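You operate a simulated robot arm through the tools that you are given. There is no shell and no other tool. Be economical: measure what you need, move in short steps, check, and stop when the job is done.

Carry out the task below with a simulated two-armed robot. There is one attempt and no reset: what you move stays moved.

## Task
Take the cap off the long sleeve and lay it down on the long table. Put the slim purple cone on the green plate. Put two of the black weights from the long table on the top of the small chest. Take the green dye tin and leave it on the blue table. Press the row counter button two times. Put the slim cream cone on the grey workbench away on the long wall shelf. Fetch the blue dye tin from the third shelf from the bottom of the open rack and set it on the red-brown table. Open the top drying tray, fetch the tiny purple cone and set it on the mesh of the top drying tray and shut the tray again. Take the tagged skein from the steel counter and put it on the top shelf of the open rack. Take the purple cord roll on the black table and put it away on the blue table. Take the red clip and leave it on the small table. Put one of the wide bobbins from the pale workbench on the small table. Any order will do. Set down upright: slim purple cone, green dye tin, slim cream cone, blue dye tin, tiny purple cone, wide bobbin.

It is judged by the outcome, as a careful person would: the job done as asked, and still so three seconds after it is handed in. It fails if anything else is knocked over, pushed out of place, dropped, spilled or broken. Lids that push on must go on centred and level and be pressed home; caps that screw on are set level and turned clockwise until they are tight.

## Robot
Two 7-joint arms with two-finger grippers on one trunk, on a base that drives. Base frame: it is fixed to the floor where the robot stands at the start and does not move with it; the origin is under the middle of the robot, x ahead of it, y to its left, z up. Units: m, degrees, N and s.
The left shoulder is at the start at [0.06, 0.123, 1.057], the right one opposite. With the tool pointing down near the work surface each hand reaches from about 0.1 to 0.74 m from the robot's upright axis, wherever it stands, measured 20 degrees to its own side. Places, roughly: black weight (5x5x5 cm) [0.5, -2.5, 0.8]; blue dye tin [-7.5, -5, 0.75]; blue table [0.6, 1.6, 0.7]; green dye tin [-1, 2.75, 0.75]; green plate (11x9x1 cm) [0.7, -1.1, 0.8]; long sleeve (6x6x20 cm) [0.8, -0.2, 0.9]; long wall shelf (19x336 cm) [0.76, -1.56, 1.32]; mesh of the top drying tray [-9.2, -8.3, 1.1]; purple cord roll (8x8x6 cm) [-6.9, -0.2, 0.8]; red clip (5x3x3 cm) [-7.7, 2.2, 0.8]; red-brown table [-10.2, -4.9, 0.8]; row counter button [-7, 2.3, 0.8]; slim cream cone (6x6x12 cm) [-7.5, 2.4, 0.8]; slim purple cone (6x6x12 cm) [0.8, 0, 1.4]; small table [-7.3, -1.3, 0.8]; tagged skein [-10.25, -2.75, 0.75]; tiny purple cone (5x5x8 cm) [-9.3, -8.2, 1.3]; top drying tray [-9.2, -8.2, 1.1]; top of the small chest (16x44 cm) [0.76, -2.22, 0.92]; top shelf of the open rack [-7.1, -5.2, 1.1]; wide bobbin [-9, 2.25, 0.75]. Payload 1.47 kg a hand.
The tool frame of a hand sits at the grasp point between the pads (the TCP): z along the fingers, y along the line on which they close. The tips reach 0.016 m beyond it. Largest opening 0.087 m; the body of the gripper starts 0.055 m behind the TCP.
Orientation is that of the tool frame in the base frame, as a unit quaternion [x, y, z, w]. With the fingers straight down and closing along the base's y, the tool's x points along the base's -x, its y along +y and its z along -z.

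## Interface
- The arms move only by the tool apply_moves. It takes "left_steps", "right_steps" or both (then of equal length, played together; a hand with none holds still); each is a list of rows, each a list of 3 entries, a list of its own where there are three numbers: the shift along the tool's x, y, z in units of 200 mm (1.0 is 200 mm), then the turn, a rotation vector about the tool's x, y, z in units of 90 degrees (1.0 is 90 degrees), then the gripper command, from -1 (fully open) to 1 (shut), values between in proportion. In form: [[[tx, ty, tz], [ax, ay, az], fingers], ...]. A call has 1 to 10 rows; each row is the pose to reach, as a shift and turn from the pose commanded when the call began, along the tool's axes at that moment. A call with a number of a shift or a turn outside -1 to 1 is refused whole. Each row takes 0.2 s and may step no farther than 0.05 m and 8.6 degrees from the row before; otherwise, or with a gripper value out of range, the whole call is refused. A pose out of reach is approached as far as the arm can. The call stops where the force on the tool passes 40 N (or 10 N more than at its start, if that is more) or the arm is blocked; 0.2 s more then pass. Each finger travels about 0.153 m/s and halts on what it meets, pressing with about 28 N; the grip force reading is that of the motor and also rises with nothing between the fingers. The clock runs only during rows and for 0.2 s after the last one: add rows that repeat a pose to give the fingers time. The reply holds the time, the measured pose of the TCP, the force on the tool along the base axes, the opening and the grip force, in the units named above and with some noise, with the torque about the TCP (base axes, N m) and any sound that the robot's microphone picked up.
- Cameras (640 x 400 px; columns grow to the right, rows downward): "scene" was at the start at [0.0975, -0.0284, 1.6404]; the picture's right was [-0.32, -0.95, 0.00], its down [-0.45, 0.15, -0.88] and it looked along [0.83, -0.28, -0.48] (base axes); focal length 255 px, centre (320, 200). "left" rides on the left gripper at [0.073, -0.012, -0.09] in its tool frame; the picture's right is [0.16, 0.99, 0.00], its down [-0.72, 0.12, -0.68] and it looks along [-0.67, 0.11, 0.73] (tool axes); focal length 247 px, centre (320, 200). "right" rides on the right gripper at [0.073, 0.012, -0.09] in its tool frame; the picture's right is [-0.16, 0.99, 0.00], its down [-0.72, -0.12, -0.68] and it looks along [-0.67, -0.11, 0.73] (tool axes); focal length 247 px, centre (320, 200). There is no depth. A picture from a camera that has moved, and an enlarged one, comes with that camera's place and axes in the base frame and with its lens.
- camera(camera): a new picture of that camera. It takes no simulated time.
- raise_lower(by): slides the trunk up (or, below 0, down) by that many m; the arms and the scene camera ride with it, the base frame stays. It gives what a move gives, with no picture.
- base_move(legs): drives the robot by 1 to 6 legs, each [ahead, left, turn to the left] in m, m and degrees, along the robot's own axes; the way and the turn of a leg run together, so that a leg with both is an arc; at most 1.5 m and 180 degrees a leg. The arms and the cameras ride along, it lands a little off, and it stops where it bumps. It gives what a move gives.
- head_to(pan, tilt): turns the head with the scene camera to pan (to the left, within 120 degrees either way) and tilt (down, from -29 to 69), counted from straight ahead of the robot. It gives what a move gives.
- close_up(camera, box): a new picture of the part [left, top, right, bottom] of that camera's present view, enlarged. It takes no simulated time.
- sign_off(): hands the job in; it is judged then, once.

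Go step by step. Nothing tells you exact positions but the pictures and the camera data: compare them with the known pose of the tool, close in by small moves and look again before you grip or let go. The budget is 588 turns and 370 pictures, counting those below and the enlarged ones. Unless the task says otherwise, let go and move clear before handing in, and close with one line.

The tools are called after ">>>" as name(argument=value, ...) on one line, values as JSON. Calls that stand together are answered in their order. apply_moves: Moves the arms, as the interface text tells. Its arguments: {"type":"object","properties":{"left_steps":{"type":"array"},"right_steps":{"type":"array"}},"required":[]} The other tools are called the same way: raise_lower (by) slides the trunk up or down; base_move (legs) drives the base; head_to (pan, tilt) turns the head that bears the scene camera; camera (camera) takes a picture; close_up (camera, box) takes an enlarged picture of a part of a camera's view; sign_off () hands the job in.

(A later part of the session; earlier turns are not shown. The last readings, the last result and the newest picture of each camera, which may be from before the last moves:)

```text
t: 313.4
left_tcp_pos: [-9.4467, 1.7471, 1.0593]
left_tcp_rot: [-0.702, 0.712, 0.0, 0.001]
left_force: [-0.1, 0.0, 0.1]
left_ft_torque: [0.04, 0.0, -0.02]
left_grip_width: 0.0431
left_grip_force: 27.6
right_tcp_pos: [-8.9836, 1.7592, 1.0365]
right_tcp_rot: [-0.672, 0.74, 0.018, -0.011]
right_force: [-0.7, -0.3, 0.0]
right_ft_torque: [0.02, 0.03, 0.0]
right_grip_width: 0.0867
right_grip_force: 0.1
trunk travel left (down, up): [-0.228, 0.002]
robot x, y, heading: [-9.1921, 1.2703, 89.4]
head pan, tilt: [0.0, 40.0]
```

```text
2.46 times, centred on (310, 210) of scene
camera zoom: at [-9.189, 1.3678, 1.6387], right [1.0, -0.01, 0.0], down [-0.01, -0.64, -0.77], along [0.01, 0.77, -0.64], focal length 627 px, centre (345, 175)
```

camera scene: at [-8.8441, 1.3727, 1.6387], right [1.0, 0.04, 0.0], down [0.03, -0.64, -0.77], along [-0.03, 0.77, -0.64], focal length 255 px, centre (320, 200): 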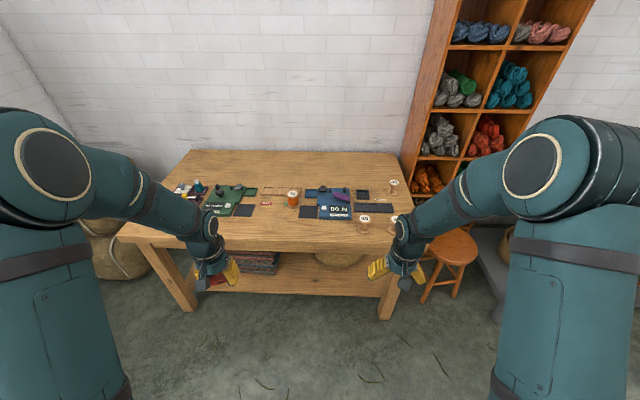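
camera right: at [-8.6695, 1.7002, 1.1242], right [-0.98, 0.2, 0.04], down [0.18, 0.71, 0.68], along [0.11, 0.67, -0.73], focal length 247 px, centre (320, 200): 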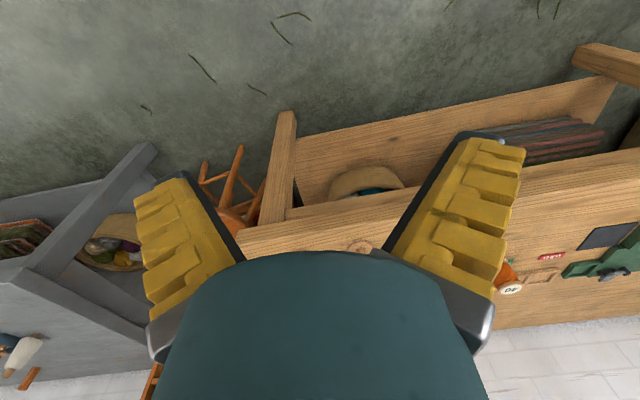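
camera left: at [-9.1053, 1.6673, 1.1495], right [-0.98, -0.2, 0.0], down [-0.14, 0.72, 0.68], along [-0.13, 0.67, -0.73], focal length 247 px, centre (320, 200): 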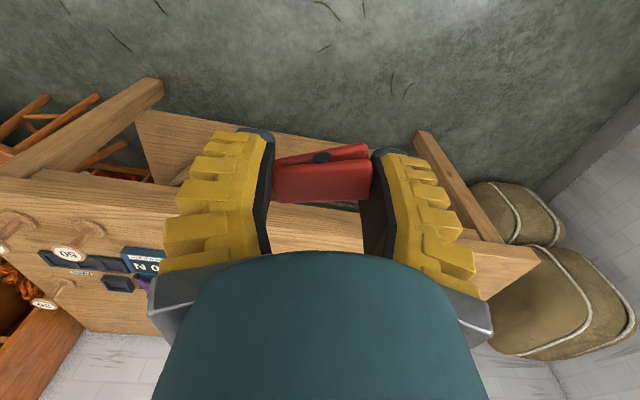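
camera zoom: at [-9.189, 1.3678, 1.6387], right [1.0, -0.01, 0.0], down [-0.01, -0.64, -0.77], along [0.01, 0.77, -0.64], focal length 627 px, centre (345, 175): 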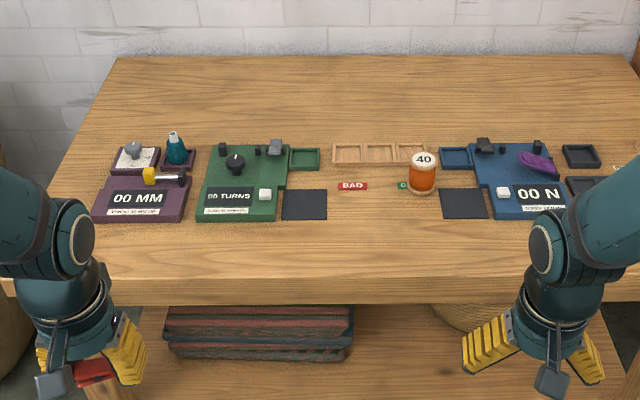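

>>> base_move(legs=[[0, -0.75, 0.6]])

>>> close_up(camera="scene", box=[200, 160, 420, 270])

>>> close_up(camera="scene", box=[280, 170, 380, 240])

```text
t: 320.4
left_tcp_pos: [-8.6906, 1.7382, 1.0589]
left_tcp_rot: [-0.7, 0.714, 0.0, 0.001]
left_force: [0.7, -0.3, -0.7]
left_ft_torque: [0.0, 0.0, -0.01]
left_grip_width: 0.0432
left_grip_force: 28.5
right_tcp_pos: [-8.2281, 1.7462, 1.0358]
right_tcp_rot: [-0.671, 0.742, 0.017, -0.01]
right_force: [-1.0, -1.3, 0.6]
right_ft_torque: [0.03, -0.01, 0.0]
right_grip_width: 0.0868
right_grip_force: 0.1
trunk travel left (down, up): [-0.228, 0.002]
robot x, y, heading: [-8.4358, 1.2621, 89.1]
head pan, tilt: [0.0, 40.0]
```

```text
2.91 times, centred on (310, 215) of scene
camera zoom: at [-8.4357, 1.3573, 1.6387], right [1.0, -0.02, 0.0], down [-0.01, -0.64, -0.77], along [0.01, 0.77, -0.64], focal length 741 px, centre (349, 156)
```

zoom: 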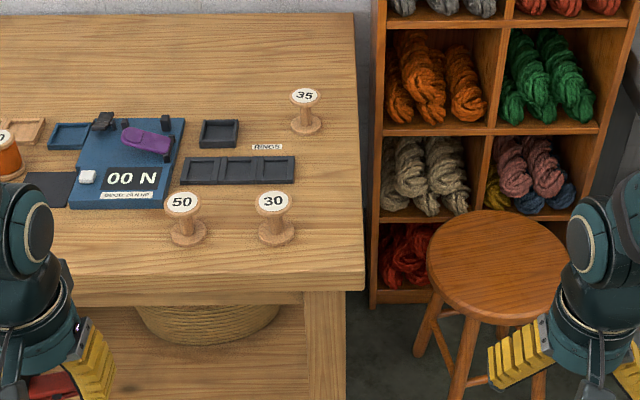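

```text
5.71 times, centred on (330, 205) of scene
camera zoom: at [-8.4357, 1.3573, 1.6387], right [1.0, -0.02, 0.0], down [-0.01, -0.64, -0.77], along [0.01, 0.77, -0.64], focal length 1456 px, centre (263, 171)
```

zoom: 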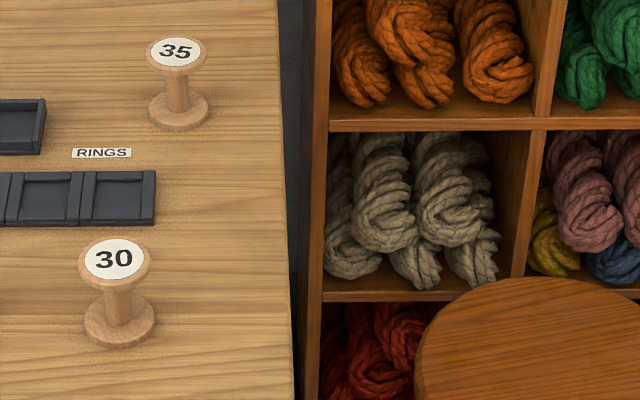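

The labelled bobbins all have the same shape, and the orange-wound 40 at about [-9.01, 2.37] matches the listed place, so I'll take that one. I'm driving back left and closer.

>>> base_move(legs=[[0, 0.75, 0.9], [0.4, 0, 0]])

>>> apply_moves(right_steps=[[[0, 0, 0], [0, 0, 0.047], -1], [[0, 0, 0], [0, 0, 0.047], -1]])

>>> camera(camera="right")

>>> camera(camera="scene")

```text
t: 329.6
left_tcp_pos: [-9.4449, 2.1389, 1.0579]
left_tcp_rot: [-0.701, 0.713, -0.001, 0.0]
left_force: [0.2, 0.4, 0.0]
left_ft_torque: [-0.01, -0.01, 0.0]
left_grip_width: 0.043
left_grip_force: 27.3
right_tcp_pos: [-8.9822, 2.148, 1.0363]
right_tcp_rot: [-0.671, 0.741, 0.018, -0.01]
right_force: [-0.4, 0.3, 0.0]
right_ft_torque: [-0.04, -0.02, 0.02]
right_grip_width: 0.0871
right_grip_force: 0.1
trunk travel left (down, up): [-0.228, 0.002]
robot x, y, heading: [-9.1918, 1.6603, 89.1]
head pan, tilt: [0.0, 40.0]
```

```text
t: 330.2
left_tcp_pos: [-9.4448, 2.1381, 1.0593]
left_tcp_rot: [-0.701, 0.713, 0.0, 0.0]
left_force: [0.7, 0.9, 0.0]
left_ft_torque: [0.01, 0.02, -0.01]
left_grip_width: 0.0434
left_grip_force: 28.1
right_tcp_pos: [-8.982, 2.1468, 1.0361]
right_tcp_rot: [-0.644, 0.765, 0.018, -0.011]
right_force: [-0.4, 0.2, 0.8]
right_ft_torque: [-0.02, 0.02, -0.03]
right_grip_width: 0.087
right_grip_force: 0.1
trunk travel left (down, up): [-0.228, 0.002]
robot x, y, heading: [-9.1883, 1.6638, 89.3]
head pan, tilt: [0.0, 40.0]
```

```text
233 pictures are left
camera right: at [-9.0018, 2.0769, 1.1246], right [-0.94, 0.33, 0.04], down [0.27, 0.68, 0.68], along [0.19, 0.65, -0.73], focal length 247 px, centre (320, 200)
```

right: 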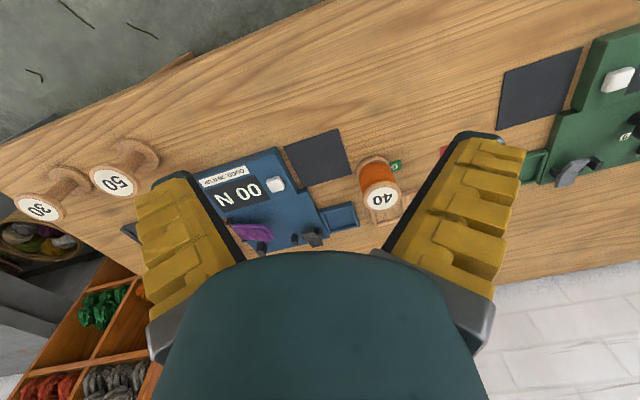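

```text
232 pictures are left
camera scene: at [-9.1891, 1.7579, 1.6386], right [1.0, -0.01, 0.0], down [-0.01, -0.64, -0.77], along [0.01, 0.77, -0.64], focal length 255 px, centre (320, 200)
```

scene: 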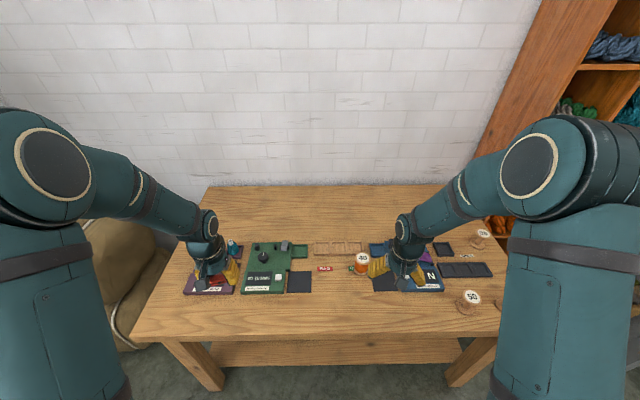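

The hand yaw is 10° off, so I'll correct it while moving over the 40 bobbin.

>>> apply_moves(right_steps=[[[-0.17, 0.06, 0.08], [0, 0, -0.03], -1], [[-0.34, 0.12, 0.16], [0, 0, -0.06], -1], [[-0.51, 0.19, 0.24], [0, 0, -0.09], -1], [[-0.68, 0.26, 0.32], [0, 0, -0.108], -1], [[-0.82, 0.31, 0.43], [0, 0, -0.108], -1]])

>>> camera(camera="right")

>>> close_up(camera="scene", box=[300, 190, 460, 290])

```text
t: 331.4
left_tcp_pos: [-9.4448, 2.1395, 1.0597]
left_tcp_rot: [-0.702, 0.712, -0.001, 0.0]
left_force: [0.0, 0.3, -0.1]
left_ft_torque: [-0.01, -0.02, 0.0]
left_grip_width: 0.0433
left_grip_force: 28.0
right_tcp_pos: [-9.02, 2.3223, 0.9514]
right_tcp_rot: [-0.706, 0.708, 0.018, -0.011]
right_force: [0.2, 0.5, -1.1]
right_ft_torque: [-0.01, -0.02, -0.01]
right_grip_width: 0.087
right_grip_force: 0.0
trunk travel left (down, up): [-0.228, 0.002]
robot x, y, heading: [-9.1887, 1.6626, 89.2]
head pan, tilt: [0.0, 40.0]
```

```text
231 pictures are left
camera right: at [-9.0266, 2.2478, 1.0398], right [-0.99, 0.16, 0.04], down [0.14, 0.72, 0.68], along [0.08, 0.68, -0.73], focal length 247 px, centre (320, 200)
```

right: 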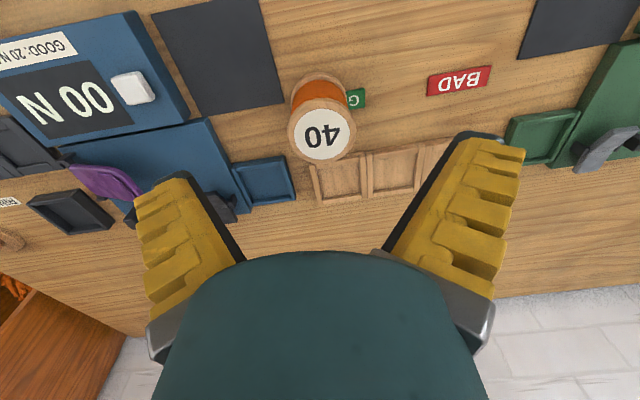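

```text
4.00 times, centred on (380, 240) of scene
camera zoom: at [-9.1893, 1.7589, 1.6385], right [1.0, -0.01, 0.0], down [-0.01, -0.64, -0.77], along [0.01, 0.77, -0.64], focal length 1019 px, centre (80, 40)
```

zoom: 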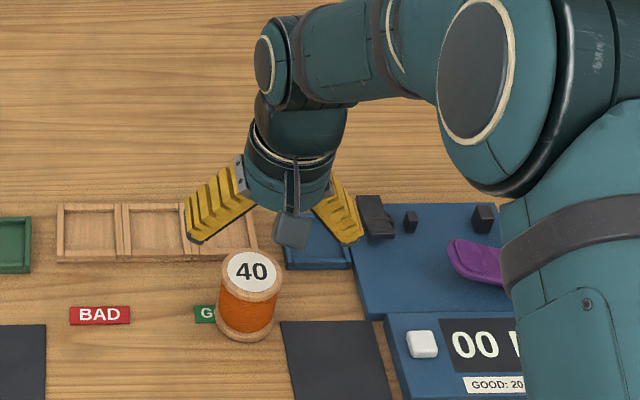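

The top flange is near [-9.018, 2.36, 0.835]. I'll come to just above it and check the centring again.

>>> apply_moves(right_steps=[[[-0.1, -0.01, 0.15], [0, 0, 0], -1], [[-0.19, -0.01, 0.3], [0, 0, 0], -1], [[-0.19, -0.01, 0.38], [0, 0, 0], -1]])

>>> camera(camera="right")

```text
t: 332.2
left_tcp_pos: [-9.4449, 2.1394, 1.059]
left_tcp_rot: [-0.701, 0.713, 0.0, 0.0]
left_force: [-0.1, 0.4, 0.2]
left_ft_torque: [0.0, -0.03, -0.05]
left_grip_width: 0.0433
left_grip_force: 27.8
right_tcp_pos: [-9.0204, 2.36, 0.8774]
right_tcp_rot: [-0.706, 0.708, 0.018, -0.01]
right_force: [-1.2, -0.2, 0.5]
right_ft_torque: [-0.03, -0.02, 0.01]
right_grip_width: 0.0869
right_grip_force: 0.0
trunk travel left (down, up): [-0.228, 0.002]
robot x, y, heading: [-9.1912, 1.6613, 89.2]
head pan, tilt: [0.0, 40.0]
```

```text
229 pictures are left
camera right: at [-9.0277, 2.2865, 0.9664], right [-0.99, 0.16, 0.04], down [0.15, 0.72, 0.68], along [0.08, 0.68, -0.73], focal length 247 px, centre (320, 200)
```

right: 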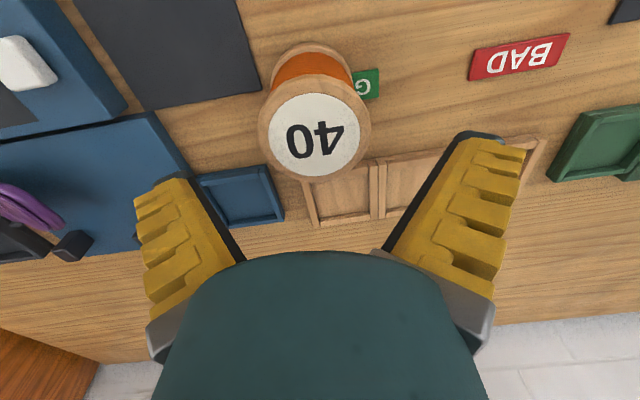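

Centre is [-9.020, 2.351] with the top at 0.845. I'll descend to z 0.81 and grip.

>>> apply_moves(right_steps=[[[0.045, 0, 0.05], [0, 0, 0], -1], [[0.045, 0, 0.2], [0, 0, 0], -1], [[0.045, 0, 0.335], [0, 0, 0], -1]])

>>> camera(camera="right")

>>> close_up(camera="scene", box=[300, 190, 460, 290])

```text
t: 333.0
left_tcp_pos: [-9.445, 2.1364, 1.0608]
left_tcp_rot: [-0.701, 0.713, 0.001, 0.001]
left_force: [-0.5, -0.5, 0.0]
left_ft_torque: [0.02, -0.01, 0.03]
left_grip_width: 0.0432
left_grip_force: 28.0
right_tcp_pos: [-9.0229, 2.3534, 0.8141]
right_tcp_rot: [-0.705, 0.709, 0.021, -0.007]
right_force: [3.0, 0.8, 16.6]
right_ft_torque: [-0.05, 0.03, -0.02]
right_grip_width: 0.0881
right_grip_force: 7.3
trunk travel left (down, up): [-0.228, 0.002]
robot x, y, heading: [-9.1934, 1.6593, 89.2]
head pan, tilt: [0.0, 40.0]
```

```text
228 pictures are left
camera right: at [-9.0303, 2.2775, 0.9025], right [-0.99, 0.16, 0.04], down [0.15, 0.71, 0.69], along [0.08, 0.69, -0.72], focal length 247 px, centre (320, 200)
```

right: 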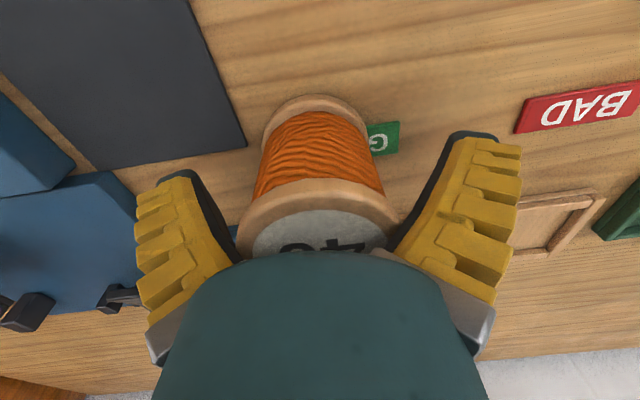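

```text
4.00 times, centred on (380, 240) of scene
camera zoom: at [-9.1895, 1.7546, 1.6391], right [1.0, -0.01, 0.0], down [-0.01, -0.64, -0.77], along [0.01, 0.77, -0.64], focal length 1019 px, centre (80, 40)
```

zoom: 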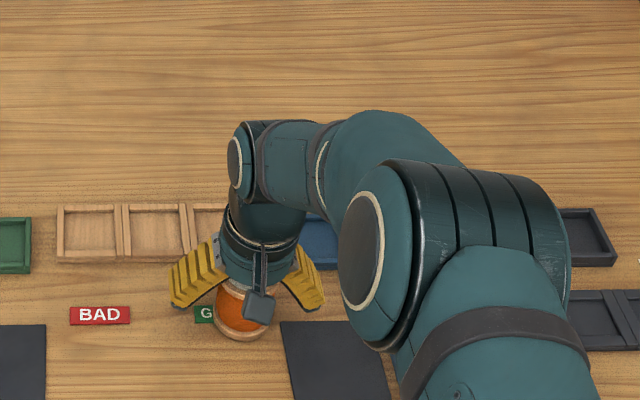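

Something touched, probably a fingertip on the tray rim or the palm on the bobbin. I'll raise 12 mm and close.

>>> apply_moves(right_steps=[[[0.01, 0, -0.06], [0, 0, 0], -1], [[0.01, 0, -0.06], [0, 0, 0], -0.3]])

>>> camera(camera="right")

```text
t: 333.6
left_tcp_pos: [-9.4456, 2.1388, 1.0598]
left_tcp_rot: [-0.701, 0.713, 0.0, 0.0]
left_force: [0.5, 0.0, -0.3]
left_ft_torque: [-0.02, 0.03, 0.0]
left_grip_width: 0.0434
left_grip_force: 27.7
right_tcp_pos: [-9.0232, 2.3484, 0.822]
right_tcp_rot: [-0.706, 0.708, 0.017, -0.01]
right_force: [-0.6, -0.3, 0.0]
right_ft_torque: [-0.01, 0.01, 0.01]
right_grip_width: 0.0577
right_grip_force: 28.4
trunk travel left (down, up): [-0.228, 0.002]
robot x, y, heading: [-9.1926, 1.6621, 89.3]
head pan, tilt: [0.0, 40.0]
```

```text
226 pictures are left
camera right: at [-9.0303, 2.2751, 0.9109], right [-0.99, 0.16, 0.04], down [0.15, 0.72, 0.68], along [0.08, 0.68, -0.73], focal length 247 px, centre (320, 200)
```

right: 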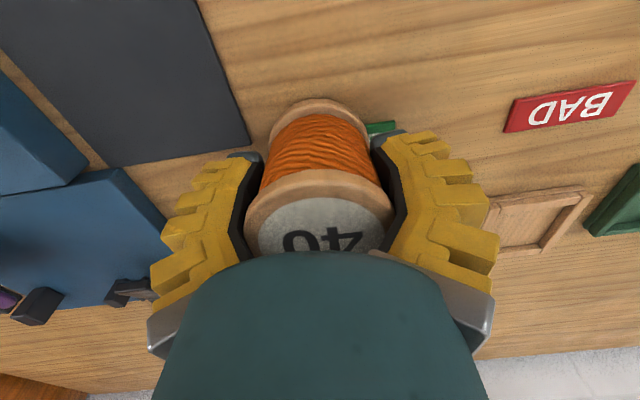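

The bobbin is gripped at 5.8 cm across its flange. I'll lift it.

>>> apply_moves(right_steps=[[[0, 0, 0], [0, 0, 0], 1], [[0, 0, -0.15], [0, 0, 0], 1], [[0, 0, -0.35], [0, 0, 0], 1], [[0, 0, -0.55], [0, 0, 0], 1], [[0.15, 0, -0.75], [0, 0, 0], 1], [[0.3, 0, -0.95], [0, 0, 0], 1]])

>>> close_up(camera="scene", box=[180, 160, 460, 320])

```text
t: 335.0
left_tcp_pos: [-9.4452, 2.1356, 1.0602]
left_tcp_rot: [-0.701, 0.713, 0.001, 0.0]
left_force: [0.5, -0.1, 0.0]
left_ft_torque: [0.03, -0.02, -0.01]
left_grip_width: 0.0434
left_grip_force: 28.3
right_tcp_pos: [-9.0148, 2.2871, 1.0153]
right_tcp_rot: [-0.706, 0.708, 0.02, -0.01]
right_force: [0.5, 0.7, -0.7]
right_ft_torque: [0.03, -0.03, 0.01]
right_grip_width: 0.0573
right_grip_force: 27.9
trunk travel left (down, up): [-0.228, 0.002]
robot x, y, heading: [-9.1934, 1.6625, 89.1]
head pan, tilt: [0.0, 40.0]
```

```text
2.29 times, centred on (320, 240) of scene
camera zoom: at [-9.1893, 1.7561, 1.6388], right [1.0, -0.01, 0.0], down [-0.01, -0.64, -0.77], along [0.01, 0.77, -0.64], focal length 582 px, centre (320, 109)
```

zoom: 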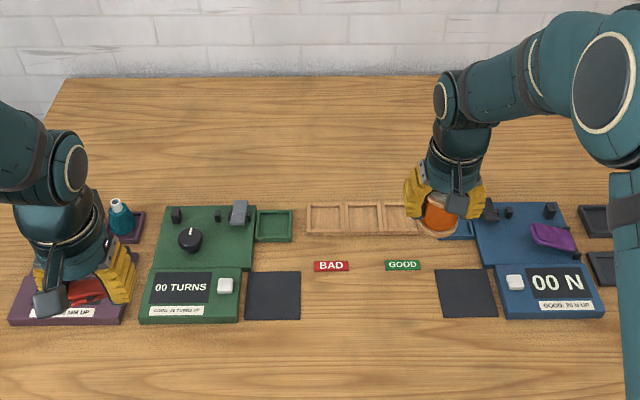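

The bobbin is in hand and the bench undisturbed. I'll back off, turn around toward the room's middle, and look for the small table.

>>> base_move(legs=[[-0.8, 0, 0], [0, 0, -135]])

>>> head_to(pan=0, tilt=18)

>>> camera(camera="scene")

```text
t: 344.8
left_tcp_pos: [-8.6889, 0.7086, 1.0591]
left_tcp_rot: [0.379, 0.925, 0.001, 0.001]
left_force: [0.2, 0.1, 0.4]
left_ft_torque: [-0.03, -0.03, -0.03]
left_grip_width: 0.0433
left_grip_force: 28.1
right_tcp_pos: [-8.8759, 0.2925, 1.0136]
right_tcp_rot: [0.371, 0.928, 0.016, 0.013]
right_force: [-0.3, -0.2, -0.1]
right_ft_torque: [0.01, 0.01, -0.02]
right_grip_width: 0.0564
right_grip_force: 28.1
trunk travel left (down, up): [-0.228, 0.002]
robot x, y, heading: [-9.2079, 0.8533, -44.3]
head pan, tilt: [0.0, 40.0]
```

```text
t: 345.7
left_tcp_pos: [-8.6884, 0.7086, 1.06]
left_tcp_rot: [0.378, 0.926, 0.0, 0.0]
left_force: [-0.4, 0.3, 0.5]
left_ft_torque: [-0.01, -0.02, -0.01]
left_grip_width: 0.0429
left_grip_force: 28.2
right_tcp_pos: [-8.8764, 0.2929, 1.0147]
right_tcp_rot: [0.373, 0.928, 0.016, 0.012]
right_force: [-0.3, 0.4, -0.2]
right_ft_torque: [-0.01, 0.01, 0.02]
right_grip_width: 0.0564
right_grip_force: 27.4
trunk travel left (down, up): [-0.228, 0.002]
robot x, y, heading: [-9.2078, 0.8516, -44.4]
head pan, tilt: [0.0, 18.0]
```

```text
224 pictures are left
camera scene: at [-9.1332, 0.7821, 1.6732], right [-0.7, -0.71, 0.0], down [-0.22, 0.22, -0.95], along [0.68, -0.67, -0.31], focal length 255 px, centre (320, 200)
```

scene: 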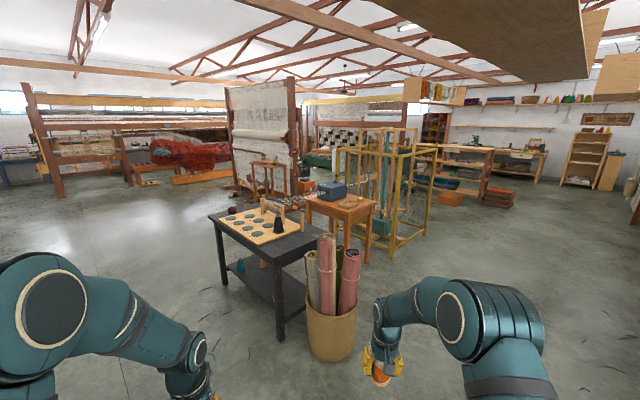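

The small table, with a blue box on it, is at about [-7.37, -1.26], past the basket. I'll approach it from the west.

>>> base_move(legs=[[0, 0, 44.4], [0, -1.1, 0], [0, -1.1, 0], [0.7, 0, 0]])

>>> head_to(pan=0, tilt=35)

>>> camera(camera="scene")

```text
t: 370.7
left_tcp_pos: [-8.0446, -1.1083, 1.0591]
left_tcp_rot: [0.007, 1.0, 0.0, -0.001]
left_force: [0.2, 0.6, 0.8]
left_ft_torque: [-0.01, 0.01, 0.03]
left_grip_width: 0.0442
left_grip_force: 27.9
right_tcp_pos: [-7.8931, -1.5394, 1.015]
right_tcp_rot: [0.0, 1.0, 0.02, 0.006]
right_force: [-0.1, -0.7, 0.0]
right_ft_torque: [-0.03, 0.02, -0.02]
right_grip_width: 0.0559
right_grip_force: 28.2
trunk travel left (down, up): [-0.228, 0.002]
robot x, y, heading: [-8.5213, -1.3613, -0.5]
head pan, tilt: [0.0, 18.0]
```

```text
t: 371.5
left_tcp_pos: [-8.0456, -1.108, 1.0594]
left_tcp_rot: [0.007, 1.0, -0.001, 0.0]
left_force: [0.8, 0.0, -0.3]
left_ft_torque: [-0.01, 0.02, 0.0]
left_grip_width: 0.0447
left_grip_force: 27.9
right_tcp_pos: [-7.8939, -1.5392, 1.014]
right_tcp_rot: [0.001, 1.0, 0.021, 0.006]
right_force: [-0.3, 0.0, -0.2]
right_ft_torque: [0.01, -0.01, 0.02]
right_grip_width: 0.0562
right_grip_force: 28.1
trunk travel left (down, up): [-0.228, 0.002]
robot x, y, heading: [-8.5205, -1.3609, -0.9]
head pan, tilt: [0.0, 35.0]
```

```text
223 pictures are left
camera scene: at [-8.4223, -1.3626, 1.6463], right [-0.01, -1.0, 0.0], down [-0.57, 0.01, -0.82], along [0.82, -0.01, -0.57], focal length 255 px, centre (320, 200)
```

scene: 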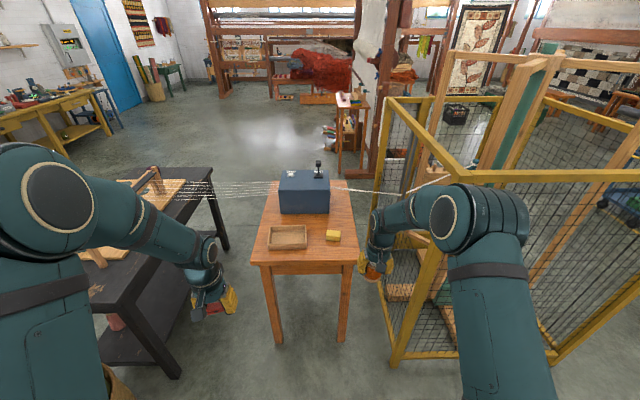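

Thin warp threads run across the back of the small table, so I'll keep well forward of them. The bobbin will go at about [-7.375, -1.47]. I'll shift left to keep the right elbow off the yellow frame, then go closer.

>>> base_move(legs=[[0, 0.16, 0.8], [0.4, 0, 0]])

>>> camera(camera="scene")

>>> camera(camera="right")

```text
t: 375.6
left_tcp_pos: [-7.6473, -0.9423, 1.0593]
left_tcp_rot: [-0.001, 1.0, 0.0, 0.0]
left_force: [0.1, 0.3, 0.1]
left_ft_torque: [-0.02, -0.01, -0.03]
left_grip_width: 0.0462
left_grip_force: 27.9
right_tcp_pos: [-7.4889, -1.3705, 1.0151]
right_tcp_rot: [-0.008, 1.0, 0.02, 0.006]
right_force: [0.6, 0.2, -1.5]
right_ft_torque: [-0.01, 0.02, 0.02]
right_grip_width: 0.0554
right_grip_force: 28.3
trunk travel left (down, up): [-0.228, 0.002]
robot x, y, heading: [-8.1199, -1.2027, 0.1]
head pan, tilt: [0.0, 35.0]
```

```text
222 pictures are left
camera scene: at [-8.0194, -1.2022, 1.6462], right [0.0, -1.0, 0.0], down [-0.57, 0.0, -0.82], along [0.82, 0.0, -0.57], focal length 255 px, centre (320, 200)
```

scene: 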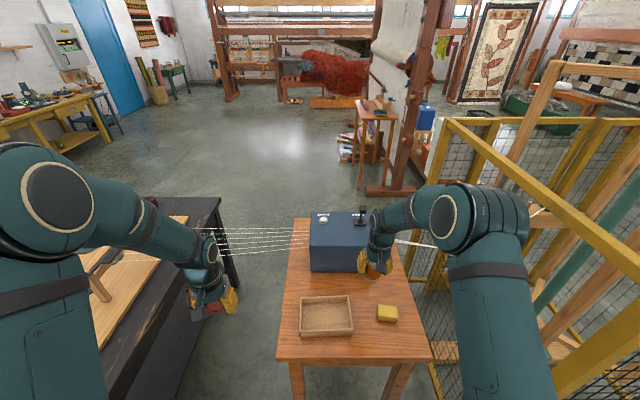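

```text
221 pictures are left
camera right: at [-7.5618, -1.3637, 1.1032], right [0.14, 0.99, 0.04], down [0.72, -0.13, 0.68], along [0.68, -0.07, -0.73], focal length 247 px, centre (320, 200)
```

right: 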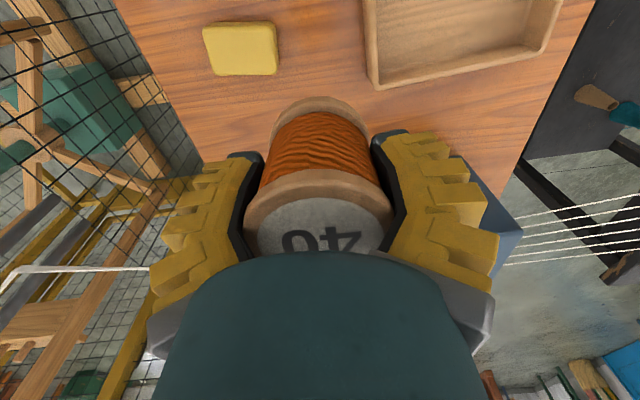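

The threads are at x of about -7.25 and z 0.89, behind where I'll work. I'll move the bobbin over [-7.385, -1.475] and partway down.

>>> apply_moves(right_steps=[[[-0.13, -0.17, 0], [0, 0, 0], 1], [[-0.26, -0.34, 0], [0, 0, 0], 1], [[-0.4, -0.5, 0.1], [0, 0, 0], 1], [[-0.52, -0.52, 0.25], [0, 0, 0], 1], [[-0.52, -0.52, 0.45], [0, 0, 0], 1]])

>>> camera(camera="right")

>>> close_up(camera="scene", box=[270, 180, 470, 360])

```text
t: 376.8
left_tcp_pos: [-7.6473, -0.9427, 1.0603]
left_tcp_rot: [0.0, 1.0, -0.001, 0.0]
left_force: [1.0, -0.2, -0.6]
left_ft_torque: [0.01, 0.0, 0.02]
left_grip_width: 0.0468
left_grip_force: 27.9
right_tcp_pos: [-7.3824, -1.4706, 0.9246]
right_tcp_rot: [-0.007, 1.0, 0.021, 0.006]
right_force: [0.9, -0.1, -1.6]
right_ft_torque: [0.0, 0.03, 0.02]
right_grip_width: 0.0558
right_grip_force: 27.8
trunk travel left (down, up): [-0.228, 0.002]
robot x, y, heading: [-8.1178, -1.1995, 0.0]
head pan, tilt: [0.0, 35.0]
```

```text
220 pictures are left
camera right: at [-7.4556, -1.4637, 1.0129], right [0.14, 0.99, 0.04], down [0.72, -0.13, 0.68], along [0.68, -0.07, -0.73], focal length 247 px, centre (320, 200)
```

right: 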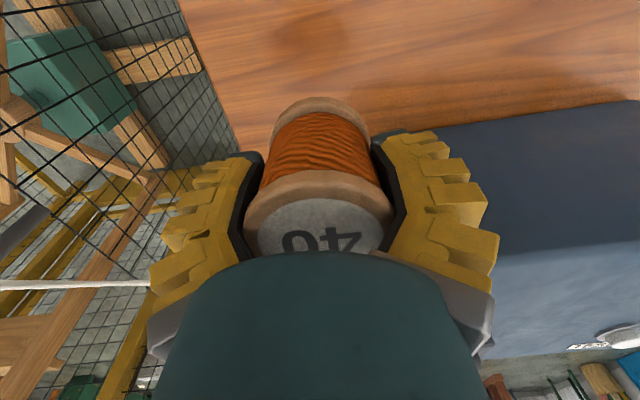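

```text
2.22 times, centred on (370, 270) of scene
camera zoom: at [-8.0198, -1.2029, 1.6462], right [0.0, -1.0, 0.0], down [-0.57, 0.0, -0.82], along [0.82, 0.0, -0.57], focal length 566 px, centre (209, 44)
```

zoom: 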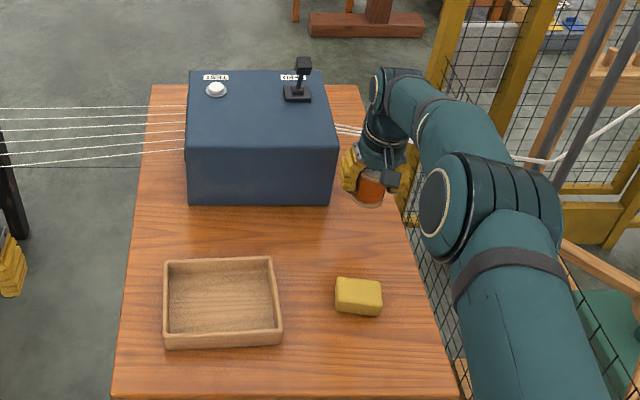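

The bobbin hangs clear of the box, block and threads. I'll lower toward the table.

>>> apply_moves(right_steps=[[[0, 0, 0.12], [0, 0, 0], 1], [[0, 0, 0.24], [0, 0, 0], 1], [[0, 0, 0.32], [0, 0, 0], 1]])

>>> close_up(camera="scene", box=[320, 210, 440, 330])

```text
t: 377.6
left_tcp_pos: [-7.647, -0.9425, 1.061]
left_tcp_rot: [-0.002, 1.0, 0.0, 0.0]
left_force: [0.9, 0.1, -0.6]
left_ft_torque: [0.03, -0.02, 0.02]
left_grip_width: 0.0467
left_grip_force: 27.9
right_tcp_pos: [-7.382, -1.4671, 0.8592]
right_tcp_rot: [-0.007, 1.0, 0.02, 0.007]
right_force: [-0.1, 0.4, -1.1]
right_ft_torque: [0.01, 0.0, -0.02]
right_grip_width: 0.0559
right_grip_force: 28.3
trunk travel left (down, up): [-0.228, 0.002]
robot x, y, heading: [-8.1203, -1.2044, -0.0]
head pan, tilt: [0.0, 35.0]
```

```text
3.33 times, centred on (380, 270) of scene
camera zoom: at [-8.0196, -1.2024, 1.6462], right [0.0, -1.0, 0.0], down [-0.57, 0.0, -0.82], along [0.82, 0.0, -0.57], focal length 849 px, centre (120, -33)
```

zoom: 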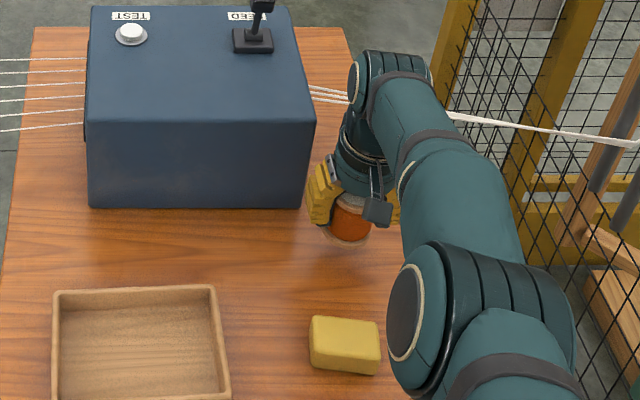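

>>> apply_moves(right_steps=[[[0, 0, 0.03], [0, 0, 0], 1], [[0, 0, 0.05], [0, 0, 0], 1], [[0, 0, 0.07], [0, 0, 0], 1]])

```text
t: 378.4
left_tcp_pos: [-7.6469, -0.9416, 1.0611]
left_tcp_rot: [0.0, 1.0, 0.0, 0.001]
left_force: [0.5, 0.8, -0.8]
left_ft_torque: [0.02, 0.0, -0.01]
left_grip_width: 0.0468
left_grip_force: 27.9
right_tcp_pos: [-7.3851, -1.4669, 0.8461]
right_tcp_rot: [-0.007, 1.0, 0.02, 0.006]
right_force: [0.0, 1.5, 0.2]
right_ft_torque: [-0.01, 0.0, 0.03]
right_grip_width: 0.056
right_grip_force: 27.8
right hand out of reach, approached as far as the arm can: row 3
trunk travel left (down, up): [-0.228, 0.002]
robot x, y, heading: [-8.1185, -1.2026, 0.1]
head pan, tilt: [0.0, 35.0]
```

The arm is at its reach limit, so I'll use the trunk to lower.

>>> raise_lower(by=-0.012)

>>> close_up(camera="scene", box=[340, 230, 420, 300])

```text
t: 379.0
left_tcp_pos: [-7.6481, -0.9422, 1.0483]
left_tcp_rot: [-0.001, 1.0, 0.0, 0.001]
left_force: [-0.5, -0.9, -0.1]
left_ft_torque: [-0.02, -0.02, 0.01]
left_grip_width: 0.0468
left_grip_force: 27.9
right_tcp_pos: [-7.3851, -1.4663, 0.8338]
right_tcp_rot: [-0.008, 1.0, 0.02, 0.006]
right_force: [-0.4, 0.1, -0.4]
right_ft_torque: [0.02, 0.01, 0.0]
right_grip_width: 0.0557
right_grip_force: 28.2
trunk travel left (down, up): [-0.216, 0.014]
robot x, y, heading: [-8.12, -1.2029, 0.1]
head pan, tilt: [0.0, 35.0]
```

```text
5.71 times, centred on (380, 265) of scene
camera zoom: at [-8.0205, -1.2022, 1.6342], right [0.0, -1.0, 0.0], down [-0.57, 0.0, -0.82], along [0.82, 0.0, -0.57], focal length 1456 px, centre (-23, -171)
```

zoom: 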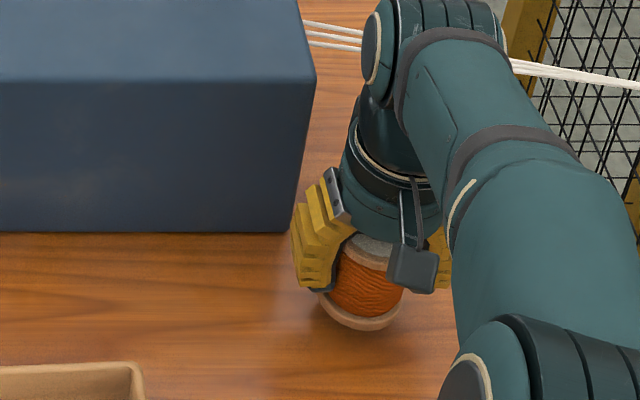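

>>> raise_lower(by=-0.008)

```text
t: 379.6
left_tcp_pos: [-7.6476, -0.9417, 1.0392]
left_tcp_rot: [0.0, 1.0, 0.0, 0.001]
left_force: [-0.6, 0.2, -0.5]
left_ft_torque: [0.03, -0.03, -0.04]
left_grip_width: 0.0472
left_grip_force: 28.7
right_tcp_pos: [-7.3854, -1.4654, 0.8271]
right_tcp_rot: [-0.007, 1.0, 0.02, 0.007]
right_force: [-0.8, 0.1, -0.1]
right_ft_torque: [-0.02, 0.0, 0.02]
right_grip_width: 0.056
right_grip_force: 28.1
trunk travel left (down, up): [-0.208, 0.022]
robot x, y, heading: [-8.1227, -1.2048, 0.3]
head pan, tilt: [0.0, 35.0]
```

>>> raise_lower(by=-0.007)

```text
t: 380.1
left_tcp_pos: [-7.6475, -0.9413, 1.0334]
left_tcp_rot: [-0.001, 1.0, 0.0, 0.0]
left_force: [0.0, 0.6, -0.2]
left_ft_torque: [0.01, 0.05, -0.03]
left_grip_width: 0.0467
left_grip_force: 27.6
right_tcp_pos: [-7.3844, -1.4653, 0.8192]
right_tcp_rot: [-0.007, 1.0, 0.02, 0.006]
right_force: [-0.5, -0.2, 1.5]
right_ft_torque: [-0.06, 0.08, -0.03]
right_grip_width: 0.0558
right_grip_force: 28.0
trunk travel left (down, up): [-0.201, 0.029]
robot x, y, heading: [-8.1265, -1.2052, 0.2]
head pan, tilt: [0.0, 35.0]
```

Contact is just starting, so I'll lower a touch more to seat it.

>>> raise_lower(by=-0.003)

```text
t: 380.6
left_tcp_pos: [-7.6479, -0.9427, 1.0312]
left_tcp_rot: [-0.001, 1.0, -0.001, 0.001]
left_force: [-0.2, 0.2, -0.4]
left_ft_torque: [0.01, -0.01, -0.02]
left_grip_width: 0.047
left_grip_force: 27.8
right_tcp_pos: [-7.3843, -1.4655, 0.8193]
right_tcp_rot: [-0.007, 1.0, 0.019, 0.007]
right_force: [-2.1, 0.0, 17.0]
right_ft_torque: [-0.29, 0.39, -0.02]
right_grip_width: 0.0557
right_grip_force: 27.8
trunk travel left (down, up): [-0.198, 0.032]
robot x, y, heading: [-8.118, -1.2065, 0.3]
head pan, tilt: [0.0, 35.0]
```

The bobbin is seated. I'll release and rise.

>>> apply_moves(right_steps=[[[0, 0, 0], [0, 0, 0], 0], [[0, 0, 0], [0, 0, 0], -0.8], [[0, 0, 0], [0, 0, 0], -1], [[0.02, 0, -0.15], [0, 0, 0], -1], [[0.04, 0, -0.35], [0, 0, 0], -1], [[0.1, 0, -0.55], [0, 0, 0], -1], [[0.3, 0, -0.7], [0, 0, 0], -1], [[0.5, 0, -0.8], [0, 0, 0], -1], [[0.7, 0, -0.9], [0, 0, 0], -1]])

>>> camera(camera="scene")

```text
t: 382.6
left_tcp_pos: [-7.648, -0.9412, 1.0316]
left_tcp_rot: [-0.002, 1.0, 0.001, 0.001]
left_force: [-0.5, 0.1, 0.1]
left_ft_torque: [0.02, 0.0, -0.02]
left_grip_width: 0.047
left_grip_force: 28.4
right_tcp_pos: [-7.5285, -1.4769, 0.9943]
right_tcp_rot: [-0.008, 1.0, 0.02, 0.007]
right_force: [-1.4, -0.6, 0.1]
right_ft_torque: [0.0, 0.0, 0.02]
right_grip_width: 0.0868
right_grip_force: 0.1
trunk travel left (down, up): [-0.198, 0.032]
robot x, y, heading: [-8.1195, -1.2027, 0.1]
head pan, tilt: [0.0, 35.0]
```

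```text
216 pictures are left
camera scene: at [-8.0221, -1.2022, 1.6164], right [0.0, -1.0, 0.0], down [-0.57, 0.0, -0.82], along [0.82, 0.0, -0.57], focal length 255 px, centre (320, 200)
```

scene: 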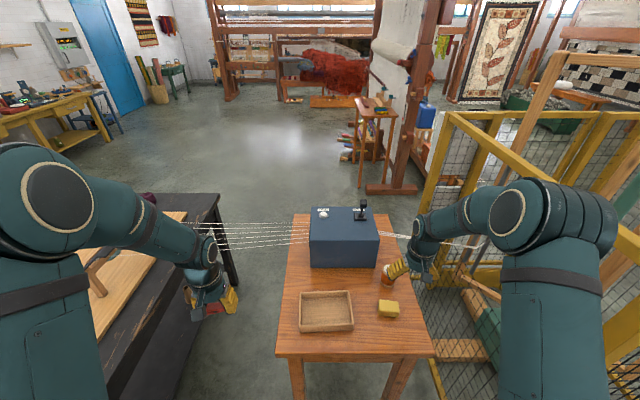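

The bobbin stands upright. Now the clip in the left hand: I'll place it on the free front strip of the table near [-7.613, -1.22].

>>> apply_moves(left_steps=[[[-0.04, -0.2, 0], [0, 0, 0], 1], [[-0.08, -0.4, 0], [0, 0, 0], 1], [[-0.12, -0.6, 0], [0, 0, 0], 1], [[-0.16, -0.8, 0], [0, 0, 0], 1], [[-0.17, -1, 0], [0, 0, 0], 1]])

>>> apply_moves(left_steps=[[[0, -0.2, 0.1], [0, 0, 0], 1], [[0, -0.39, 0.2], [0, 0, 0], 1], [[0, -0.39, 0.4], [0, 0, 0], 1], [[0, -0.39, 0.6], [0, 0, 0], 1]])

>>> camera(camera="left")

>>> camera(camera="scene")

```text
t: 383.8
left_tcp_pos: [-7.6149, -1.1441, 1.0285]
left_tcp_rot: [-0.001, 1.0, 0.001, 0.001]
left_force: [0.2, -0.7, 0.1]
left_ft_torque: [0.04, 0.02, 0.02]
left_grip_width: 0.0472
left_grip_force: 28.1
right_tcp_pos: [-7.526, -1.4767, 0.9932]
right_tcp_rot: [-0.007, 1.0, 0.021, 0.006]
right_force: [0.1, -0.7, -0.4]
right_ft_torque: [0.01, 0.0, 0.01]
right_grip_width: 0.0868
right_grip_force: 0.0
trunk travel left (down, up): [-0.198, 0.032]
robot x, y, heading: [-8.118, -1.2069, 0.0]
head pan, tilt: [0.0, 35.0]
```

```text
t: 384.8
left_tcp_pos: [-7.6103, -1.2218, 0.9082]
left_tcp_rot: [-0.001, 1.0, 0.0, 0.002]
left_force: [-1.0, 0.0, -0.2]
left_ft_torque: [0.02, 0.0, 0.0]
left_grip_width: 0.047
left_grip_force: 28.3
right_tcp_pos: [-7.5271, -1.4763, 0.9927]
right_tcp_rot: [-0.007, 1.0, 0.02, 0.006]
right_force: [0.3, -0.1, 0.4]
right_ft_torque: [0.01, 0.02, 0.0]
right_grip_width: 0.087
right_grip_force: 0.1
trunk travel left (down, up): [-0.198, 0.032]
robot x, y, heading: [-8.1236, -1.2037, 0.1]
head pan, tilt: [0.0, 35.0]
```

```text
215 pictures are left
camera left: at [-7.6827, -1.2323, 0.9975], right [-0.16, 0.99, 0.0], down [0.72, 0.12, 0.68], along [0.67, 0.11, -0.73], focal length 247 px, centre (320, 200)
```

left: 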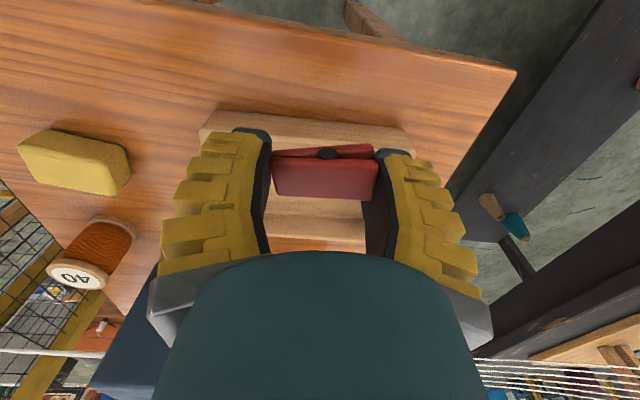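

```text
214 pictures are left
camera scene: at [-8.0195, -1.2026, 1.6161], right [0.0, -1.0, 0.0], down [-0.57, 0.0, -0.82], along [0.82, 0.0, -0.57], focal length 255 px, centre (320, 200)
```

scene: 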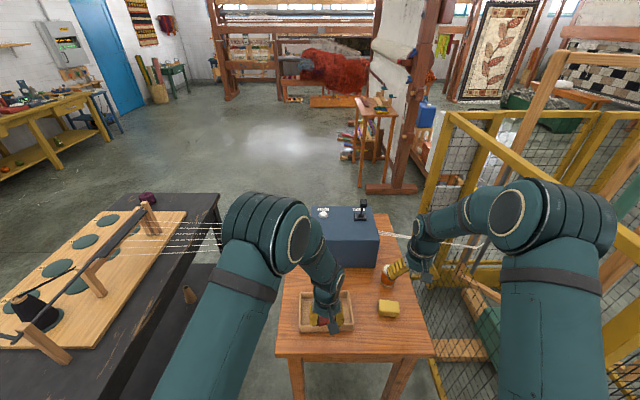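

The strip in front of the tray is about 5.7 cm deep, enough for the 3 cm clip. I'm aiming for [-7.622, -1.30] and lowering.

>>> apply_moves(left_steps=[[[0.06, -0.2, 0.05], [0, 0, 0], 1], [[0.06, -0.39, 0.1], [0, 0, 0], 1], [[0.06, -0.39, 0.3], [0, 0, 0], 1], [[0.06, -0.39, 0.45], [0, 0, 0], 1]])

>>> camera(camera="left")

>>> close_up(camera="scene", box=[260, 250, 440, 380])

```text
t: 385.8
left_tcp_pos: [-7.6234, -1.2972, 0.8201]
left_tcp_rot: [0.0, 1.0, 0.0, 0.0]
left_force: [-0.4, -0.1, -0.3]
left_ft_torque: [0.02, 0.04, 0.0]
left_grip_width: 0.0471
left_grip_force: 27.8
right_tcp_pos: [-7.5277, -1.476, 0.9929]
right_tcp_rot: [-0.007, 1.0, 0.019, 0.006]
right_force: [0.2, 0.0, 0.2]
right_ft_torque: [-0.02, 0.02, -0.01]
right_grip_width: 0.0869
right_grip_force: 0.1
trunk travel left (down, up): [-0.198, 0.032]
robot x, y, heading: [-8.1188, -1.2019, 0.3]
head pan, tilt: [0.0, 35.0]
```

```text
213 pictures are left
camera left: at [-7.6968, -1.3077, 0.9095], right [-0.16, 0.99, 0.0], down [0.72, 0.12, 0.68], along [0.67, 0.11, -0.73], focal length 247 px, centre (320, 200)
```

left: 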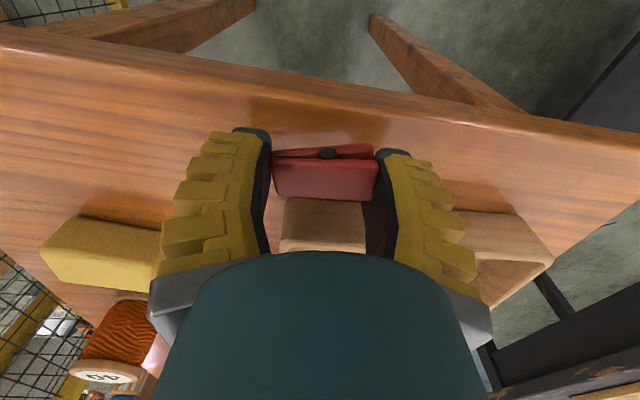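

```text
3.08 times, centred on (350, 315) of scene
camera zoom: at [-8.0201, -1.2025, 1.6162], right [0.0, -1.0, 0.0], down [-0.57, 0.0, -0.82], along [0.82, 0.0, -0.57], focal length 784 px, centre (228, -154)
```

zoom: 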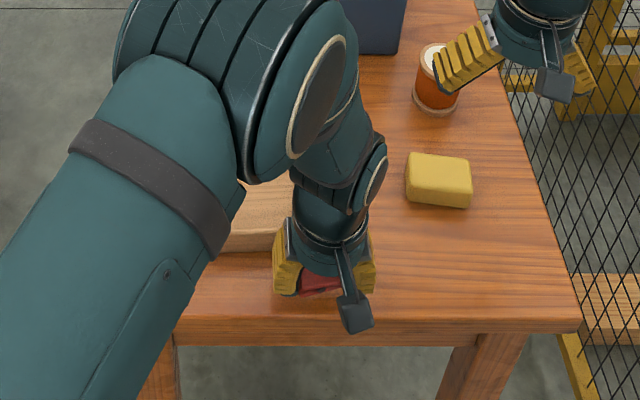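

The clip is over the strip and clear of the tray. I'll lower to the table.

>>> apply_moves(left_steps=[[[0, 0, 0.06], [0, 0, 0], 1], [[0, 0, 0.1], [0, 0, 0], 1], [[0, 0, 0.125], [0, 0, 0], 1]])

```text
t: 386.6
left_tcp_pos: [-7.624, -1.2971, 0.7953]
left_tcp_rot: [-0.001, 1.0, -0.001, 0.002]
left_force: [-2.1, 2.3, 13.8]
left_ft_torque: [0.1, 0.13, -0.06]
left_grip_width: 0.0474
left_grip_force: 28.1
right_tcp_pos: [-7.5273, -1.4757, 0.994]
right_tcp_rot: [-0.007, 1.0, 0.021, 0.007]
right_force: [0.2, 0.6, -0.6]
right_ft_torque: [0.02, -0.01, 0.01]
right_grip_width: 0.0872
right_grip_force: 0.0
trunk travel left (down, up): [-0.198, 0.032]
robot x, y, heading: [-8.1228, -1.2037, 0.0]
head pan, tilt: [0.0, 35.0]
```

The clip is down. I'll open a little, rise, and look.

>>> apply_moves(left_steps=[[[0, 0, -0.01], [0, 0, 0], 0], [[0, 0, -0.01], [0, 0, 0], -0.6], [[0, 0, -0.01], [0, 0, 0], -0.6], [[0.02, 0, -0.15], [0, 0, 0], -0.6], [[0.04, 0, -0.35], [0, 0, 0], -0.6], [[0.08, 0.05, -0.55], [0, 0, 0], -1], [[0.1, 0.2, -0.75], [0, 0, 0], -1], [[0.1, 0.4, -0.9], [0, 0, 0], -1]])

>>> camera(camera="left")

>>> camera(camera="scene")

```text
refused: row 7 steps farther than a row can; nothing moved
```

```text
211 pictures are left
camera left: at [-7.6968, -1.3086, 0.8851], right [-0.16, 0.99, 0.0], down [0.72, 0.12, 0.68], along [0.67, 0.11, -0.73], focal length 247 px, centre (320, 200)
```

left: 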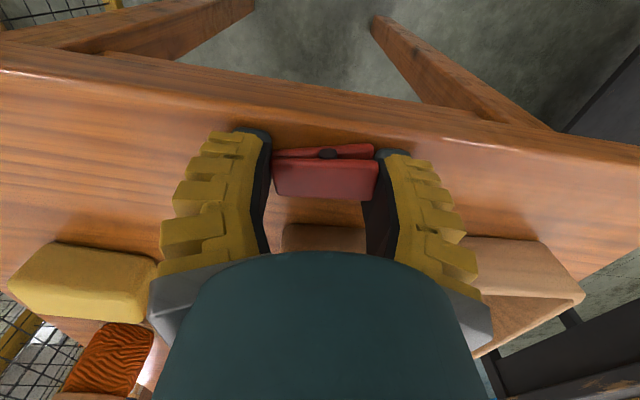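

```text
210 pictures are left
camera scene: at [-8.0217, -1.2016, 1.6165], right [0.0, -1.0, 0.0], down [-0.57, 0.0, -0.82], along [0.82, 0.0, -0.57], focal length 255 px, centre (320, 200)
```

scene: 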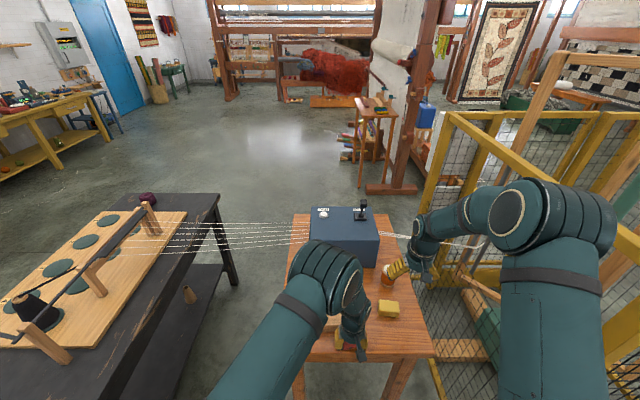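

>>> apply_moves(left_steps=[[[0, 0, -0.01], [0, 0, 0], 0], [[0, 0, -0.01], [0, 0, 0], -0.6], [[0, 0, -0.01], [0, 0, 0], -0.6], [[0, 0, -0.15], [0, 0, 0], -0.6], [[0.02, 0, -0.35], [0, 0, 0], -0.6], [[0.04, 0.02, -0.55], [0, 0, 0], -1], [[0.06, 0.15, -0.7], [0, 0, 0], -1], [[0.06, 0.3, -0.85], [0, 0, 0], -1]])

>>> camera(camera="left")

```text
t: 388.4
left_tcp_pos: [-7.6378, -1.239, 0.965]
left_tcp_rot: [0.001, 1.0, 0.0, 0.001]
left_force: [0.0, -0.5, 0.5]
left_ft_torque: [-0.01, 0.01, 0.02]
left_grip_width: 0.087
left_grip_force: 0.1
right_tcp_pos: [-7.5274, -1.4738, 0.9941]
right_tcp_rot: [-0.007, 1.0, 0.02, 0.006]
right_force: [-0.3, 0.2, 1.2]
right_ft_torque: [-0.03, -0.04, -0.01]
right_grip_width: 0.0872
right_grip_force: 0.0
trunk travel left (down, up): [-0.198, 0.032]
robot x, y, heading: [-8.1186, -1.2036, 0.4]
head pan, tilt: [0.0, 35.0]
```

```text
209 pictures are left
camera left: at [-7.7099, -1.2495, 1.0549], right [-0.16, 0.99, 0.0], down [0.72, 0.12, 0.68], along [0.67, 0.11, -0.73], focal length 247 px, centre (320, 200)
```

left: 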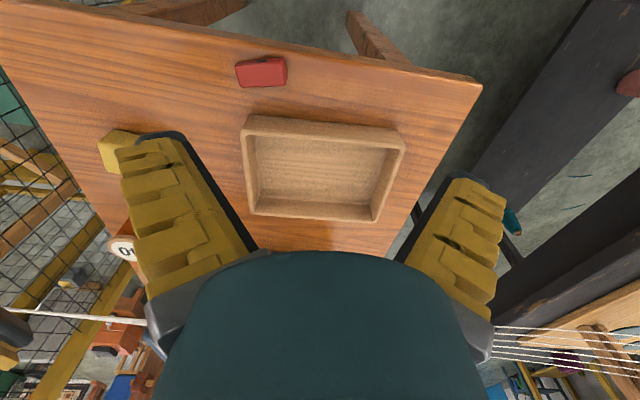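

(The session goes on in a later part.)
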